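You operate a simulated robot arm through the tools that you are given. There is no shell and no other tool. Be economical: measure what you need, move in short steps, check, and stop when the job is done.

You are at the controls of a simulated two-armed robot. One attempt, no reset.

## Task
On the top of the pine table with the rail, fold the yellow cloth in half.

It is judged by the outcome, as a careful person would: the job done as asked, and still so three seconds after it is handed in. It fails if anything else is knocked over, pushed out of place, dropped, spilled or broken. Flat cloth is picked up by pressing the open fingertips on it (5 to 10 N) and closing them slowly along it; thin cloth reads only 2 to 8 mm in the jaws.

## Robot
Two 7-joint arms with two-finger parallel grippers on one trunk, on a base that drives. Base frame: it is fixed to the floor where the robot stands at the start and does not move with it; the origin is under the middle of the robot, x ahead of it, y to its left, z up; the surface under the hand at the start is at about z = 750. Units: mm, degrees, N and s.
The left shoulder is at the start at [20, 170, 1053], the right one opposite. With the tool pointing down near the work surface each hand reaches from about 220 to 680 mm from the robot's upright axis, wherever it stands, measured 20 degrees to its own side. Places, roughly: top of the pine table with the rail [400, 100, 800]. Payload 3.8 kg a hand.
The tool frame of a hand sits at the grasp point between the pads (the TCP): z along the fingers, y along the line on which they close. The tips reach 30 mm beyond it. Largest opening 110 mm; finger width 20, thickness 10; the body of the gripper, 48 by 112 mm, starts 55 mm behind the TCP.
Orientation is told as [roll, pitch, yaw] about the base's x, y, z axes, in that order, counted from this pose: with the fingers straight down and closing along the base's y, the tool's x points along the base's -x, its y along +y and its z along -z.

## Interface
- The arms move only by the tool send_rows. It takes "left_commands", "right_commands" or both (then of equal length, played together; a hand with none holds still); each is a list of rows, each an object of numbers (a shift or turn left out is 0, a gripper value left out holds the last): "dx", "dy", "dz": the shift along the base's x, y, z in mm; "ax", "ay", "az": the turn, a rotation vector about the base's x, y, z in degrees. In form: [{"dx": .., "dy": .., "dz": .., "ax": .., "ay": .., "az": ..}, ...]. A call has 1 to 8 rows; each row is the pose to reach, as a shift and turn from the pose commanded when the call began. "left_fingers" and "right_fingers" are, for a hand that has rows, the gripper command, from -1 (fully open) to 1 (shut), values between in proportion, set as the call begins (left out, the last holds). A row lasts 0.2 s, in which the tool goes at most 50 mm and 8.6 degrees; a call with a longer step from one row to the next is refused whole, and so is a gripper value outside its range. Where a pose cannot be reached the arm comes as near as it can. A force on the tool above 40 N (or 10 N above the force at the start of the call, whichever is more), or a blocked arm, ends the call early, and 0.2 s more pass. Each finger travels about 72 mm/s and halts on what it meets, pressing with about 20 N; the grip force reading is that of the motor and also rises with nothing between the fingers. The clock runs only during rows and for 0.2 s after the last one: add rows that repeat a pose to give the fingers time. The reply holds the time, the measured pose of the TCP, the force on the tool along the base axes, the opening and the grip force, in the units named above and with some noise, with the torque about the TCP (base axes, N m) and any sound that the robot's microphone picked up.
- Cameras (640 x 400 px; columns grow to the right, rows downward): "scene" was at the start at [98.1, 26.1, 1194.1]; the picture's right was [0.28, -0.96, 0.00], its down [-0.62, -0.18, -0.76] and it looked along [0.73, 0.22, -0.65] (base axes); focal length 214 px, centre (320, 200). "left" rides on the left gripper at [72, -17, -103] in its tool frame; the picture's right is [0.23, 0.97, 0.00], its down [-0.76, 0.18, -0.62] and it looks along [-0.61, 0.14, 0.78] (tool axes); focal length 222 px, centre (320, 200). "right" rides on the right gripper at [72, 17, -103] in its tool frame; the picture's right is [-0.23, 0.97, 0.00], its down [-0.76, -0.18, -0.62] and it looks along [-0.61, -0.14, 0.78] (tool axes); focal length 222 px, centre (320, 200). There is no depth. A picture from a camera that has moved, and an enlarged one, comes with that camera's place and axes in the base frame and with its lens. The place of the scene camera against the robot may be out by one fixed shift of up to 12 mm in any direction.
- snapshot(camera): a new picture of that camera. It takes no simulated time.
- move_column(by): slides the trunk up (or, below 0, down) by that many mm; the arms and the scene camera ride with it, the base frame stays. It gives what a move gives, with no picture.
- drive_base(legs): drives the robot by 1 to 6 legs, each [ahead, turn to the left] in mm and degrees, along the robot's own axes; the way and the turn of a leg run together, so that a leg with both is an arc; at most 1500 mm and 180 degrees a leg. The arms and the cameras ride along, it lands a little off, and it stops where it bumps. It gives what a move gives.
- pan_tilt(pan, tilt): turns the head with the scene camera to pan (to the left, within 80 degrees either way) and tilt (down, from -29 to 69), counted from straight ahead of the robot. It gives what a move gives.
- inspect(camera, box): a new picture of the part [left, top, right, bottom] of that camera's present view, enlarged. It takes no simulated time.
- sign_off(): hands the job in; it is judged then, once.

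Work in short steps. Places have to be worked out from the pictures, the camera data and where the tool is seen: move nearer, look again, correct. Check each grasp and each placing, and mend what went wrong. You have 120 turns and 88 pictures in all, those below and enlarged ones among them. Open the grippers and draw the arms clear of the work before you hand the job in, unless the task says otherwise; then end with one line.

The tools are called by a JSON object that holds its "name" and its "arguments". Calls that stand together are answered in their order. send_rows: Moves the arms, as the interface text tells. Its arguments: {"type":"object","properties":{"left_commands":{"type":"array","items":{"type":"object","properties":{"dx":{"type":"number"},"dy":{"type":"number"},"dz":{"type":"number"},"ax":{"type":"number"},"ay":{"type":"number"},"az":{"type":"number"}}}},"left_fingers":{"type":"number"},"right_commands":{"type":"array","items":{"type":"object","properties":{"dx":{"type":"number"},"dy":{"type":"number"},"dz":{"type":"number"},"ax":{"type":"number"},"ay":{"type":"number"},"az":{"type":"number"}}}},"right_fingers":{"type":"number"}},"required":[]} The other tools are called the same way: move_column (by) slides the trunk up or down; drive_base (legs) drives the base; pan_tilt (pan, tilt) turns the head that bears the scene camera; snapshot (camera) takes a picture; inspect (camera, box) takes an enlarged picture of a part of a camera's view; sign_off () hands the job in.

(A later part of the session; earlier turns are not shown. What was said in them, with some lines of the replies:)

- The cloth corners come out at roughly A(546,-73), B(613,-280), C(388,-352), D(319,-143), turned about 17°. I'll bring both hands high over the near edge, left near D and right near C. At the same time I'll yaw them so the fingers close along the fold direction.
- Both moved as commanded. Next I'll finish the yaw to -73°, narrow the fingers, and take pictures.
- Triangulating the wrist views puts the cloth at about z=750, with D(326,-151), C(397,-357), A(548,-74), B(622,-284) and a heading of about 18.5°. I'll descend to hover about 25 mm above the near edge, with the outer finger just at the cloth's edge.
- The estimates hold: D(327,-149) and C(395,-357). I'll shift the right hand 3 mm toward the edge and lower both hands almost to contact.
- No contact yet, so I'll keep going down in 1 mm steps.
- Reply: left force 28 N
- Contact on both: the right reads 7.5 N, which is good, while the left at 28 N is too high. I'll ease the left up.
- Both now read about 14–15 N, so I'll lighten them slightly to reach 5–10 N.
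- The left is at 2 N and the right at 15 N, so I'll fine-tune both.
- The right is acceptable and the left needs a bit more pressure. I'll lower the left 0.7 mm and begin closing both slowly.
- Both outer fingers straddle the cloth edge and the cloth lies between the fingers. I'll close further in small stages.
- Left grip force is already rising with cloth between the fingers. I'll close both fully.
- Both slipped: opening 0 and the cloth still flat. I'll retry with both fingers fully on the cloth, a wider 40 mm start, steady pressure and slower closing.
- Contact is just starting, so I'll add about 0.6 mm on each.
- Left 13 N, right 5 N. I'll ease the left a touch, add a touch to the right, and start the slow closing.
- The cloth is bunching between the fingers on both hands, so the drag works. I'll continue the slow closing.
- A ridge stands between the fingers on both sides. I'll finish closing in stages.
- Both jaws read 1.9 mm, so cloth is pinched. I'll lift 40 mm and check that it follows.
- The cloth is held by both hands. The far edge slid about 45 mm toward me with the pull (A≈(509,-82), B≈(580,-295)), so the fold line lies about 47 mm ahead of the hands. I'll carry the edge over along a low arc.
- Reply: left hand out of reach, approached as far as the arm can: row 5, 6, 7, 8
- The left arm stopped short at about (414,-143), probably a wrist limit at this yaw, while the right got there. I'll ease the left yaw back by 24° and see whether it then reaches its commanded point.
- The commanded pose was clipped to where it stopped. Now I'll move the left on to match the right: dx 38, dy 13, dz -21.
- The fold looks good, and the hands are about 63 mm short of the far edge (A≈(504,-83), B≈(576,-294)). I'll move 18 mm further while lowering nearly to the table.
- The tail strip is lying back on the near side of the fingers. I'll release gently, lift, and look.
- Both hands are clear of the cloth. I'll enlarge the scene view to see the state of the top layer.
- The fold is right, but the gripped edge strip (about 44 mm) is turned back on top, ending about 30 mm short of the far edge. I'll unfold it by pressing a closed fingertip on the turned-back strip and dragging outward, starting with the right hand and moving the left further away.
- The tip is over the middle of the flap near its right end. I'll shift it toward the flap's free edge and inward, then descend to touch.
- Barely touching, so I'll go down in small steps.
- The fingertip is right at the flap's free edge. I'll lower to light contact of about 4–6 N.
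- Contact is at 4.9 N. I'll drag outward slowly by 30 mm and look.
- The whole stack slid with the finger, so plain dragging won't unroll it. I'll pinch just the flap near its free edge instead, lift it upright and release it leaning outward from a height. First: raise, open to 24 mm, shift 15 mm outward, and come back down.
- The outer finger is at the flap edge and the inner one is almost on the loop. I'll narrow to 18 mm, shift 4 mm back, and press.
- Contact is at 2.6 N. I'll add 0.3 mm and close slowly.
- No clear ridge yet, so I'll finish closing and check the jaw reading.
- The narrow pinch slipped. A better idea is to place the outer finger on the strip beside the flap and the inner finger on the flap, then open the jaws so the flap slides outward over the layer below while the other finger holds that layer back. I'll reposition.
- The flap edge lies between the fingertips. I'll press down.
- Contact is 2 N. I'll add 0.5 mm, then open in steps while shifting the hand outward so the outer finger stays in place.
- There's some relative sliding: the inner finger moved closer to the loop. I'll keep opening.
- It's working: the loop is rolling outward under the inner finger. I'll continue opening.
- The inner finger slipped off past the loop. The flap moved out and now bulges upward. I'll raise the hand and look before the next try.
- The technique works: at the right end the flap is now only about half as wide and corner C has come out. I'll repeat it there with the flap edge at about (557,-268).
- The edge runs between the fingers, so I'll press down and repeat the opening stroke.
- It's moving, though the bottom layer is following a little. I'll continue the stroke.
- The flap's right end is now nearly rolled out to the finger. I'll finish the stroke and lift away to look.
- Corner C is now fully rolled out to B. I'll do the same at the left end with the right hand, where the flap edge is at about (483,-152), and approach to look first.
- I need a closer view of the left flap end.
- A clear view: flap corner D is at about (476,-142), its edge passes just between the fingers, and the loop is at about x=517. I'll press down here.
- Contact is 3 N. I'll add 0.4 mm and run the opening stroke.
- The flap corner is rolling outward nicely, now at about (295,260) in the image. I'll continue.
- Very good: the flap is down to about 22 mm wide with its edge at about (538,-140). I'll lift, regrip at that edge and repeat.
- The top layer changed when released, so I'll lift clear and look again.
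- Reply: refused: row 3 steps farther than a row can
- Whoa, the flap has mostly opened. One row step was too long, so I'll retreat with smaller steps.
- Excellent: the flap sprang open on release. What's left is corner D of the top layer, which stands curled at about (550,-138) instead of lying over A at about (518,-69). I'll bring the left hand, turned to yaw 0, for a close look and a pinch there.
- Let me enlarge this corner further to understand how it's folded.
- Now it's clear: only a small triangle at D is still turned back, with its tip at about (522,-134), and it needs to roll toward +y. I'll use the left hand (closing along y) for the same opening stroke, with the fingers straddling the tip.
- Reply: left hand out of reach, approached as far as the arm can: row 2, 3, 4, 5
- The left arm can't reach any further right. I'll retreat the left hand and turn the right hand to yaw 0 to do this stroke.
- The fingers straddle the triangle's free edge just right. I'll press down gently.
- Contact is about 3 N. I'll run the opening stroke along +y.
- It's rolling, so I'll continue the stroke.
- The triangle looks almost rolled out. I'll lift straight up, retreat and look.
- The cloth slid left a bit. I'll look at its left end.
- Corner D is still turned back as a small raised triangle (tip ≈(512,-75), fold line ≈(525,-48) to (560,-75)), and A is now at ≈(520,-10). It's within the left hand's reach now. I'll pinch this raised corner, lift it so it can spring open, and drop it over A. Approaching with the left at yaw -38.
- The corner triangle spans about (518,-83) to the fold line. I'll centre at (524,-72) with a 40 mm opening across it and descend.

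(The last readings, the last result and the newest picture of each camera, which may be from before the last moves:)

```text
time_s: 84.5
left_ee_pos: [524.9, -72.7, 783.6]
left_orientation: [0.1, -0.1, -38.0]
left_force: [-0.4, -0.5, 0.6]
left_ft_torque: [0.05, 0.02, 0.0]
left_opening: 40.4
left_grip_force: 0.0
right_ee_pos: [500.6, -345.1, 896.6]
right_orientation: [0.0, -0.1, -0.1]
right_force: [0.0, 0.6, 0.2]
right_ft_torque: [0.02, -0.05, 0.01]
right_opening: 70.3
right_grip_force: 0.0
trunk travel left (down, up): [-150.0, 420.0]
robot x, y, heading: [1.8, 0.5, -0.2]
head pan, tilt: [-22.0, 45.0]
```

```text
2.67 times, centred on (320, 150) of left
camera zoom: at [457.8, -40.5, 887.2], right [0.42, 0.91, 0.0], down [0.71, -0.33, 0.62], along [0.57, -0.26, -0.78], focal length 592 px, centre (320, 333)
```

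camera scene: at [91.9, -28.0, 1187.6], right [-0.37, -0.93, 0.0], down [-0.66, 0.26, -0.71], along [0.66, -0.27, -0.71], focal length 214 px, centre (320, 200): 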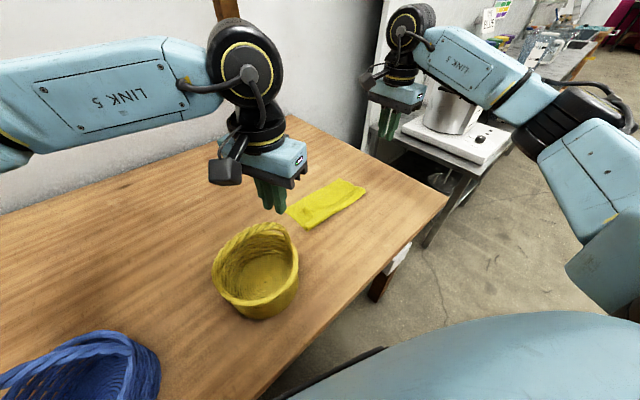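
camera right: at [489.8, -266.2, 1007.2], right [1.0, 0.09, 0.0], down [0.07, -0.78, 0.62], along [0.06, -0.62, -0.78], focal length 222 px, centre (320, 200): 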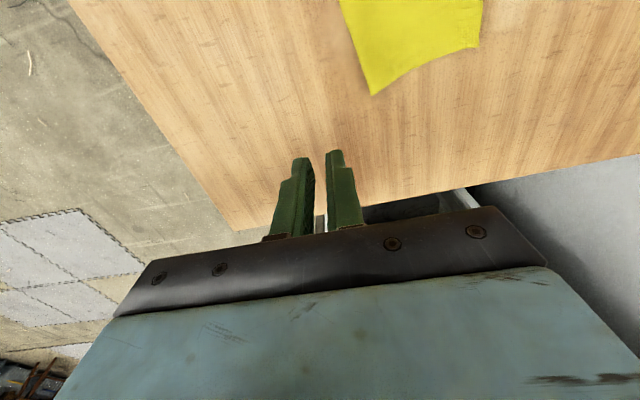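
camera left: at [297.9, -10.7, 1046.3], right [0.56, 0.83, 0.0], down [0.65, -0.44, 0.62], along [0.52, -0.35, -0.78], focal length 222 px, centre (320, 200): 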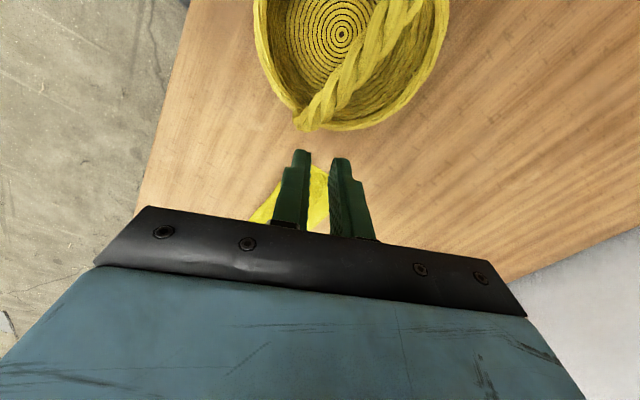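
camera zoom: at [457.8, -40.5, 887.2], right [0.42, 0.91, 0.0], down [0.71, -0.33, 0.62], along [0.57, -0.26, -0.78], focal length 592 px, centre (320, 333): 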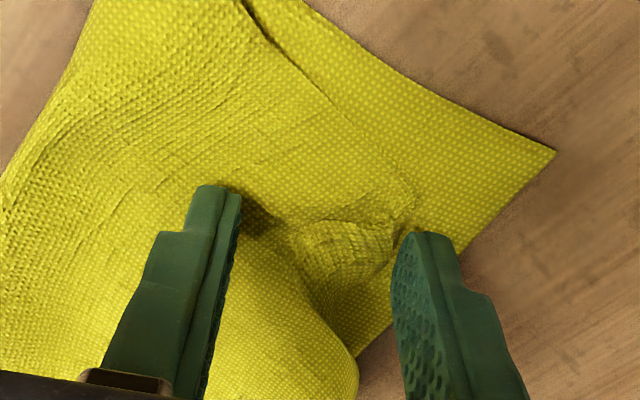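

The fingers straddle the triangle. I'll add light pressure and close slowly.

{"name": "send_rows", "arguments": {"left_commands": [{"dz": -0.8}, {"dz": -1}, {"dz": -1}], "left_fingers": 0.4}}

{"name": "send_rows", "arguments": {"left_commands": [{"dz": 0}, {"dz": 0}], "left_fingers": 0.52}}

{"name": "send_rows", "arguments": {"left_commands": [{"dz": 0}, {"dz": 0}], "left_fingers": 0.64}}

{"name": "inspect", "arguments": {"camera": "left", "box": [200, 75, 440, 225]}}

```text
time_s: 85.2
left_ee_pos: [524.5, -72.9, 783.2]
left_orientation: [0.0, 0.0, -38.1]
left_force: [0.9, 0.7, 0.2]
left_ft_torque: [0.01, -0.01, -0.02]
left_opening: 33.2
left_grip_force: 0.1
right_ee_pos: [499.3, -345.8, 897.0]
right_orientation: [0.0, 0.0, 0.0]
right_force: [0.1, 1.1, -0.3]
right_ft_torque: [0.01, 0.0, -0.01]
right_opening: 70.3
right_grip_force: 0.0
trunk travel left (down, up): [-150.0, 420.0]
robot x, y, heading: [-1.3, -1.4, 0.1]
head pan, tilt: [-22.0, 45.0]
```

```text
time_s: 85.8
left_ee_pos: [525.6, -72.2, 782.6]
left_orientation: [0.0, -0.1, -38.0]
left_force: [0.1, 1.1, -0.4]
left_ft_torque: [-0.02, 0.0, 0.03]
left_opening: 26.5
left_grip_force: 0.1
right_ee_pos: [500.3, -344.4, 897.0]
right_orientation: [0.0, 0.0, 0.0]
right_force: [-0.4, -0.7, 0.0]
right_ft_torque: [0.0, 0.01, 0.03]
right_opening: 70.3
right_grip_force: 0.0
trunk travel left (down, up): [-150.0, 420.0]
robot x, y, heading: [-1.4, -0.3, 0.2]
head pan, tilt: [-22.0, 45.0]
```

```text
time_s: 86.5
left_ee_pos: [525.6, -73.2, 782.8]
left_orientation: [-0.1, 0.0, -38.0]
left_force: [-0.6, 0.6, 0.6]
left_ft_torque: [-0.02, -0.02, -0.01]
left_opening: 20.0
left_grip_force: 0.1
right_ee_pos: [499.4, -343.7, 897.2]
right_orientation: [-0.1, -0.1, -0.1]
right_force: [0.5, -0.4, -0.4]
right_ft_torque: [-0.03, 0.01, 0.0]
right_opening: 70.1
right_grip_force: 0.1
trunk travel left (down, up): [-150.0, 420.0]
robot x, y, heading: [2.3, -1.6, 0.2]
head pan, tilt: [-22.0, 45.0]
```

```text
2.67 times, centred on (320, 150) of left
camera zoom: at [457.7, -40.5, 886.2], right [0.42, 0.91, 0.0], down [0.71, -0.33, 0.62], along [0.57, -0.26, -0.78], focal length 592 px, centre (320, 333)
```

zoom: 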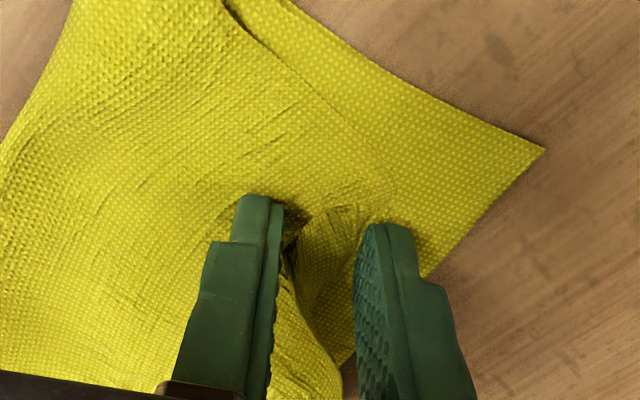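

The triangle is being gathered upright between the fingers. I'll close fully and read the jaws.

{"name": "send_rows", "arguments": {"left_commands": [{"dz": 0}, {"dz": 0}], "left_fingers": 0.76}}

{"name": "send_rows", "arguments": {"left_commands": [{"dz": 0}, {"dz": 0}], "left_fingers": 0.88}}

{"name": "send_rows", "arguments": {"left_commands": [{"dz": 0}, {"dz": 0}, {"dz": 0}], "left_fingers": 1}}

{"name": "send_rows", "arguments": {"left_commands": [{"dz": 8}, {"dz": 18}, {"dz": 28}, {"dz": 35}, {"dz": 35}]}}

{"name": "inspect", "arguments": {"camera": "left", "box": [160, 25, 480, 225]}}

```text
time_s: 87.0
left_ee_pos: [524.5, -72.2, 783.4]
left_orientation: [0.0, 0.1, -38.0]
left_force: [-0.1, 0.0, 1.0]
left_ft_torque: [0.04, 0.01, -0.03]
left_opening: 13.0
left_grip_force: 0.1
right_ee_pos: [499.4, -344.6, 897.4]
right_orientation: [0.0, 0.0, 0.1]
right_force: [0.1, -0.5, -0.7]
right_ft_torque: [-0.04, 0.0, 0.03]
right_opening: 70.8
right_grip_force: 0.1
trunk travel left (down, up): [-150.0, 420.0]
robot x, y, heading: [-0.9, -0.6, 0.2]
head pan, tilt: [-22.0, 45.0]
```

```text
time_s: 87.7
left_ee_pos: [524.4, -72.4, 782.7]
left_orientation: [0.0, 0.0, -37.9]
left_force: [-0.7, 0.1, 0.1]
left_ft_torque: [0.01, 0.02, -0.04]
left_opening: 6.4
left_grip_force: 0.1
right_ee_pos: [499.5, -343.7, 898.0]
right_orientation: [0.0, 0.1, 0.1]
right_force: [0.4, -0.3, 0.5]
right_ft_torque: [-0.02, 0.01, 0.0]
right_opening: 70.4
right_grip_force: 0.0
trunk travel left (down, up): [-150.0, 420.0]
robot x, y, heading: [1.5, -0.3, -0.0]
head pan, tilt: [-22.0, 45.0]
```

```text
time_s: 88.5
left_ee_pos: [524.6, -72.4, 782.7]
left_orientation: [0.1, 0.0, -37.9]
left_force: [0.8, -0.1, 0.5]
left_ft_torque: [0.0, 0.0, -0.01]
left_opening: 1.6
left_grip_force: 19.7
right_ee_pos: [499.7, -345.0, 897.1]
right_orientation: [0.0, 0.0, 0.0]
right_force: [-0.3, -0.2, 0.6]
right_ft_torque: [-0.05, 0.0, 0.0]
right_opening: 70.3
right_grip_force: 0.1
trunk travel left (down, up): [-150.0, 420.0]
robot x, y, heading: [-0.9, -2.2, -0.1]
head pan, tilt: [-22.0, 45.0]
```

```text
time_s: 89.7
left_ee_pos: [524.4, -71.7, 818.7]
left_orientation: [0.0, 0.0, -38.0]
left_force: [0.3, 0.5, 0.1]
left_ft_torque: [-0.01, 0.05, 0.02]
left_opening: 2.1
left_grip_force: 20.0
right_ee_pos: [499.2, -344.3, 897.2]
right_orientation: [0.0, 0.1, 0.0]
right_force: [-0.4, -0.3, -0.5]
right_ft_torque: [0.0, -0.02, 0.03]
right_opening: 70.4
right_grip_force: 0.0
trunk travel left (down, up): [-150.0, 420.0]
robot x, y, heading: [-1.4, -1.8, 0.1]
head pan, tilt: [-22.0, 45.0]
```

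```text
2.00 times, centred on (320, 125) of left
camera zoom: at [457.7, -40.1, 921.4], right [0.42, 0.91, 0.0], down [0.71, -0.33, 0.62], along [0.57, -0.26, -0.78], focal length 444 px, centre (320, 350)
```

zoom: 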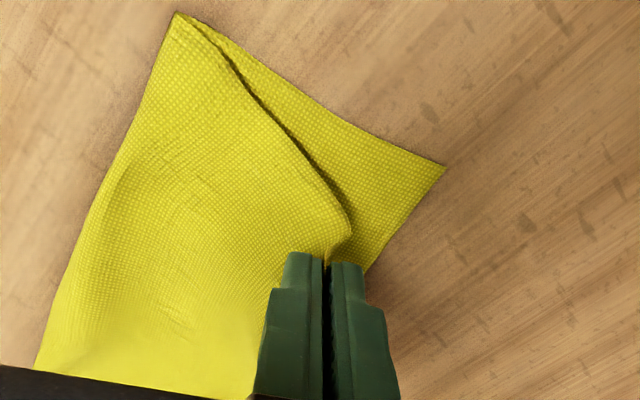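

The top corner is lifted alone (jaws 2 mm) and the bottom layer stays flat, with A at ≈(520,-19). I'll carry it toward A while still raised, then release from a low height.

{"name": "send_rows", "arguments": {"left_commands": [{"dx": -2, "dy": 8, "dz": 0}, {"dx": -3, "dy": 17, "dz": 0}, {"dx": -4, "dy": 26, "dz": -3}, {"dx": -4, "dy": 35, "dz": -8}, {"dx": -3, "dy": 44, "dz": -12}, {"dx": -3, "dy": 44, "dz": -12}]}}

{"name": "inspect", "arguments": {"camera": "left", "box": [160, 25, 480, 225]}}

```text
time_s: 91.0
left_ee_pos: [523.1, -27.9, 805.4]
left_orientation: [0.1, 0.0, -37.9]
left_force: [0.6, 0.6, 0.5]
left_ft_torque: [-0.04, -0.02, -0.03]
left_opening: 1.9
left_grip_force: 20.2
right_ee_pos: [500.6, -344.7, 897.5]
right_orientation: [0.0, 0.0, 0.0]
right_force: [0.3, 0.0, -0.1]
right_ft_torque: [-0.03, -0.01, 0.0]
right_opening: 70.5
right_grip_force: 0.0
trunk travel left (down, up): [-150.0, 420.0]
robot x, y, heading: [2.9, -0.9, -0.2]
head pan, tilt: [-22.0, 45.0]
```

```text
2.00 times, centred on (320, 125) of left
camera zoom: at [455.0, 4.0, 909.7], right [0.42, 0.91, 0.0], down [0.71, -0.33, 0.62], along [0.57, -0.26, -0.78], focal length 444 px, centre (320, 350)
```

zoom: 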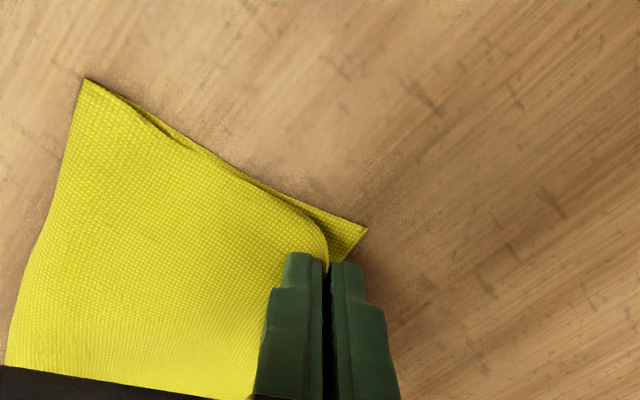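

Excellent alignment: the top left side now runs along the bottom one. I'll release here so the corner drops and springs open, then lift away.

{"name": "send_rows", "arguments": {"left_commands": [{"dx": 1, "dy": 4, "dz": -4}, {"dx": 1, "dy": 4, "dz": -6}, {"dx": 1, "dy": 4, "dz": -6}, {"dx": 1, "dy": 4, "dz": -6}], "left_fingers": 0.4}}

{"name": "send_rows", "arguments": {"left_commands": [{"dz": 15}, {"dz": 40}, {"dz": 80}, {"dx": -25, "dy": 25, "dz": 105}, {"dx": -55, "dy": 50, "dz": 115}, {"dx": -85, "dy": 75, "dz": 115}]}}

{"name": "inspect", "arguments": {"camera": "scene", "box": [236, 155, 348, 225]}}

```text
time_s: 92.0
left_ee_pos: [523.0, -25.0, 800.3]
left_orientation: [0.0, -0.1, -38.0]
left_force: [-0.4, 0.1, 0.2]
left_ft_torque: [0.01, -0.01, -0.03]
left_opening: 33.0
left_grip_force: 0.1
right_ee_pos: [500.5, -343.2, 896.2]
right_orientation: [0.0, 0.0, 0.0]
right_force: [-0.2, 0.6, -0.1]
right_ft_torque: [-0.01, -0.03, 0.03]
right_opening: 70.5
right_grip_force: 0.0
trunk travel left (down, up): [-150.0, 420.0]
robot x, y, heading: [-0.3, 0.6, 0.2]
head pan, tilt: [-22.0, 45.0]
```

```text
time_s: 93.5
left_ee_pos: [437.7, 51.7, 915.3]
left_orientation: [0.1, 0.0, -37.9]
left_force: [-0.5, -0.8, 0.2]
left_ft_torque: [0.01, 0.0, 0.01]
left_opening: 33.2
left_grip_force: 0.1
right_ee_pos: [498.3, -344.4, 897.1]
right_orientation: [0.0, 0.1, 0.0]
right_force: [-0.4, 0.2, 0.0]
right_ft_torque: [-0.01, 0.0, 0.02]
right_opening: 70.4
right_grip_force: 0.1
trunk travel left (down, up): [-150.0, 420.0]
robot x, y, heading: [3.1, 1.3, -0.3]
head pan, tilt: [-22.0, 45.0]
```

```text
5.71 times, centred on (292, 190) of scene
camera zoom: at [92.1, -27.9, 1187.6], right [-0.37, -0.93, 0.0], down [-0.66, 0.26, -0.71], along [0.66, -0.27, -0.71], focal length 1226 px, centre (480, 257)
```

zoom: 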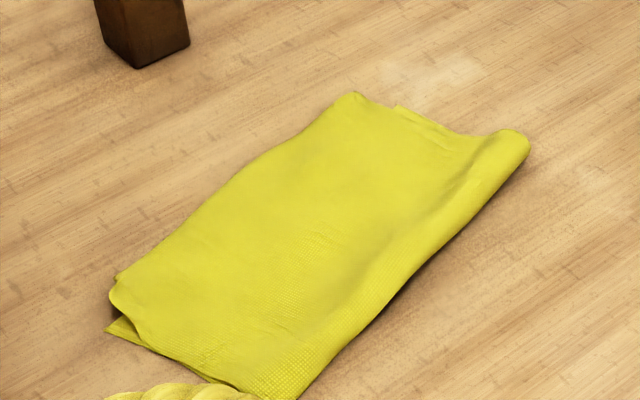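

That's a clean half fold, with the corners nearly coinciding. I'll take one check of both ends before handing in.

{"name": "send_rows", "arguments": {"left_commands": [{"dx": -20, "dy": 20, "dz": 15}, {"dx": -40, "dy": 45, "dz": 25}]}}

{"name": "inspect", "arguments": {"camera": "scene", "box": [220, 140, 364, 230]}}

{"name": "snapshot", "arguments": {"camera": "scene"}}

{"name": "inspect", "arguments": {"camera": "left", "box": [160, 25, 480, 225]}}

```text
time_s: 94.0
left_ee_pos: [398.8, 96.0, 939.1]
left_orientation: [0.0, 0.0, -38.0]
left_force: [0.3, 0.4, 0.5]
left_ft_torque: [0.03, -0.03, 0.03]
left_opening: 33.0
left_grip_force: 0.1
right_ee_pos: [498.9, -345.1, 896.9]
right_orientation: [0.1, 0.0, 0.0]
right_force: [0.2, 0.5, -0.1]
right_ft_torque: [0.03, -0.02, 0.01]
right_opening: 70.3
right_grip_force: 0.1
trunk travel left (down, up): [-150.0, 420.0]
robot x, y, heading: [-0.0, -1.0, 0.1]
head pan, tilt: [-22.0, 45.0]
```

```text
4.44 times, centred on (292, 185) of scene
camera zoom: at [92.1, -28.0, 1187.6], right [-0.37, -0.93, 0.0], down [-0.66, 0.26, -0.71], along [0.66, -0.27, -0.71], focal length 953 px, centre (444, 267)
```

zoom: 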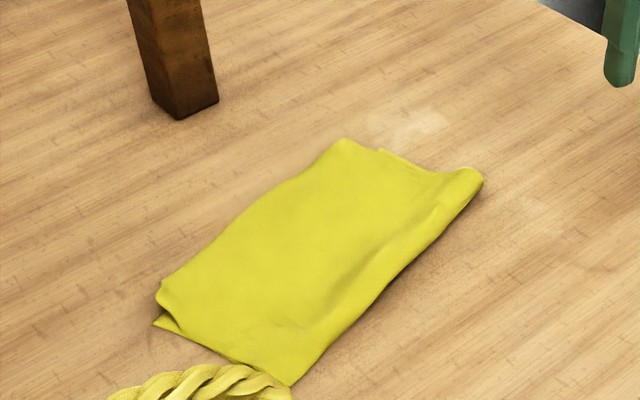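

```text
8 pictures are left
camera scene: at [92.1, -28.0, 1187.6], right [-0.37, -0.93, 0.0], down [-0.66, 0.26, -0.71], along [0.66, -0.27, -0.71], focal length 214 px, centre (320, 200)
```

scene: 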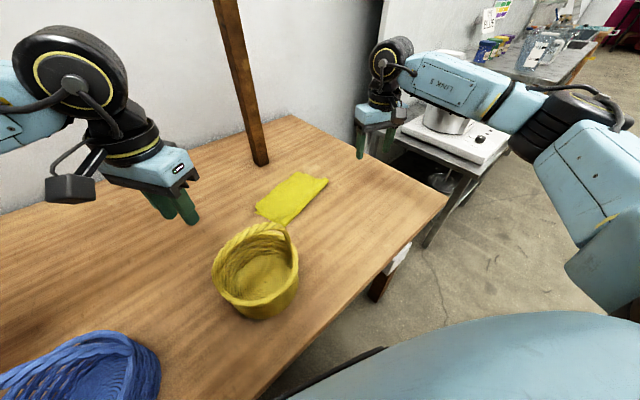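

```text
2.00 times, centred on (320, 125) of left
camera zoom: at [331.0, 128.5, 1042.6], right [0.42, 0.91, 0.0], down [0.71, -0.33, 0.62], along [0.57, -0.26, -0.78], focal length 444 px, centre (320, 350)
```

zoom: 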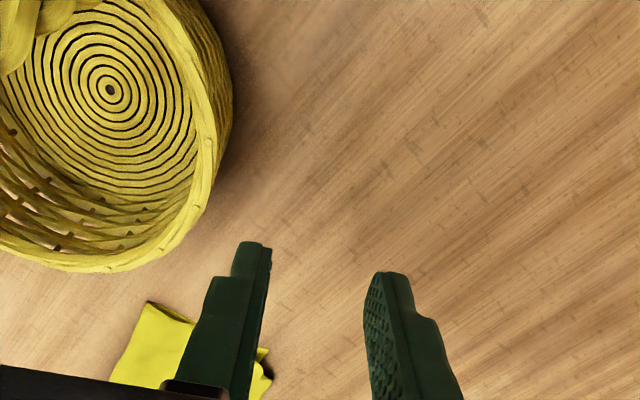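

Baskets are untouched and the cloth is folded. One closer check of the D/A corner.

{"name": "send_rows", "arguments": {"left_commands": [{"dx": 30, "dy": -10, "dz": 0}, {"dx": 65, "dy": -25, "dz": 0}, {"dx": 95, "dy": -45, "dz": -10}, {"dx": 115, "dy": -60, "dz": -15}, {"dx": 115, "dy": -60, "dz": -15}]}}

{"name": "inspect", "arguments": {"camera": "left", "box": [160, 50, 400, 200]}}

```text
time_s: 95.2
left_ee_pos: [514.9, 37.7, 925.6]
left_orientation: [0.0, 0.1, -38.0]
left_force: [0.5, 0.4, -1.5]
left_ft_torque: [0.02, 0.0, 0.0]
left_opening: 33.1
left_grip_force: 0.1
right_ee_pos: [499.9, -344.4, 897.0]
right_orientation: [0.0, 0.0, 0.0]
right_force: [1.2, 0.2, 0.4]
right_ft_torque: [0.02, -0.03, 0.0]
right_opening: 70.3
right_grip_force: 0.0
trunk travel left (down, up): [-150.0, 420.0]
robot x, y, heading: [3.5, 0.3, -0.1]
head pan, tilt: [-22.0, 45.0]
```

```text
2.67 times, centred on (280, 125) of left
camera zoom: at [446.4, 68.2, 1028.8], right [0.42, 0.91, 0.0], down [0.71, -0.33, 0.62], along [0.57, -0.26, -0.78], focal length 592 px, centre (427, 400)
```

zoom: 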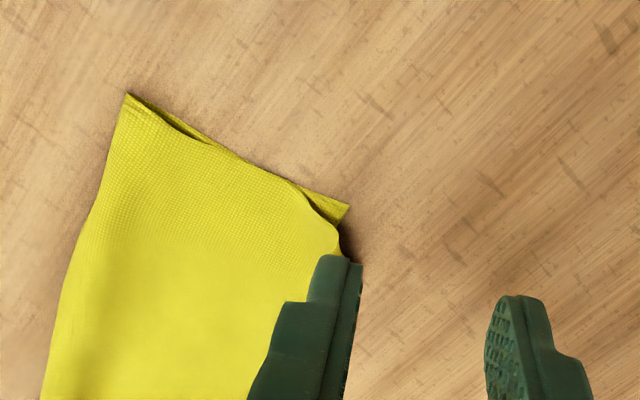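

The corners match within about 1–2 cm and the edges line up. I'll withdraw the left arm and hand in.

{"name": "send_rows", "arguments": {"left_commands": [{"dx": -20, "dy": 25, "dz": 15}, {"dx": -45, "dy": 55, "dz": 30}, {"dx": -75, "dy": 80, "dz": 40}, {"dx": -105, "dy": 105, "dz": 50}], "left_fingers": -0.5}}

{"name": "sign_off", "arguments": {}}

```text
time_s: 96.2
left_ee_pos: [407.0, 142.2, 975.9]
left_orientation: [0.0, 0.1, -38.0]
left_force: [0.4, 0.0, 0.2]
left_ft_torque: [0.01, -0.02, 0.01]
left_opening: 82.3
left_grip_force: 0.0
right_ee_pos: [499.6, -344.2, 896.6]
right_orientation: [0.0, 0.0, 0.0]
right_force: [0.7, -0.4, -0.1]
right_ft_torque: [0.0, 0.02, -0.03]
right_opening: 70.4
right_grip_force: 0.0
trunk travel left (down, up): [-150.0, 420.0]
robot x, y, heading: [-0.2, 3.6, 0.1]
head pan, tilt: [-22.0, 45.0]
```

```text
The job is handed in.
```

The yellow cloth is folded in half on the pine table, with its corners matching to about 1–3 cm; it slid and turned a little on the table along the way, nothing else was touched, and both grippers are open and clear.
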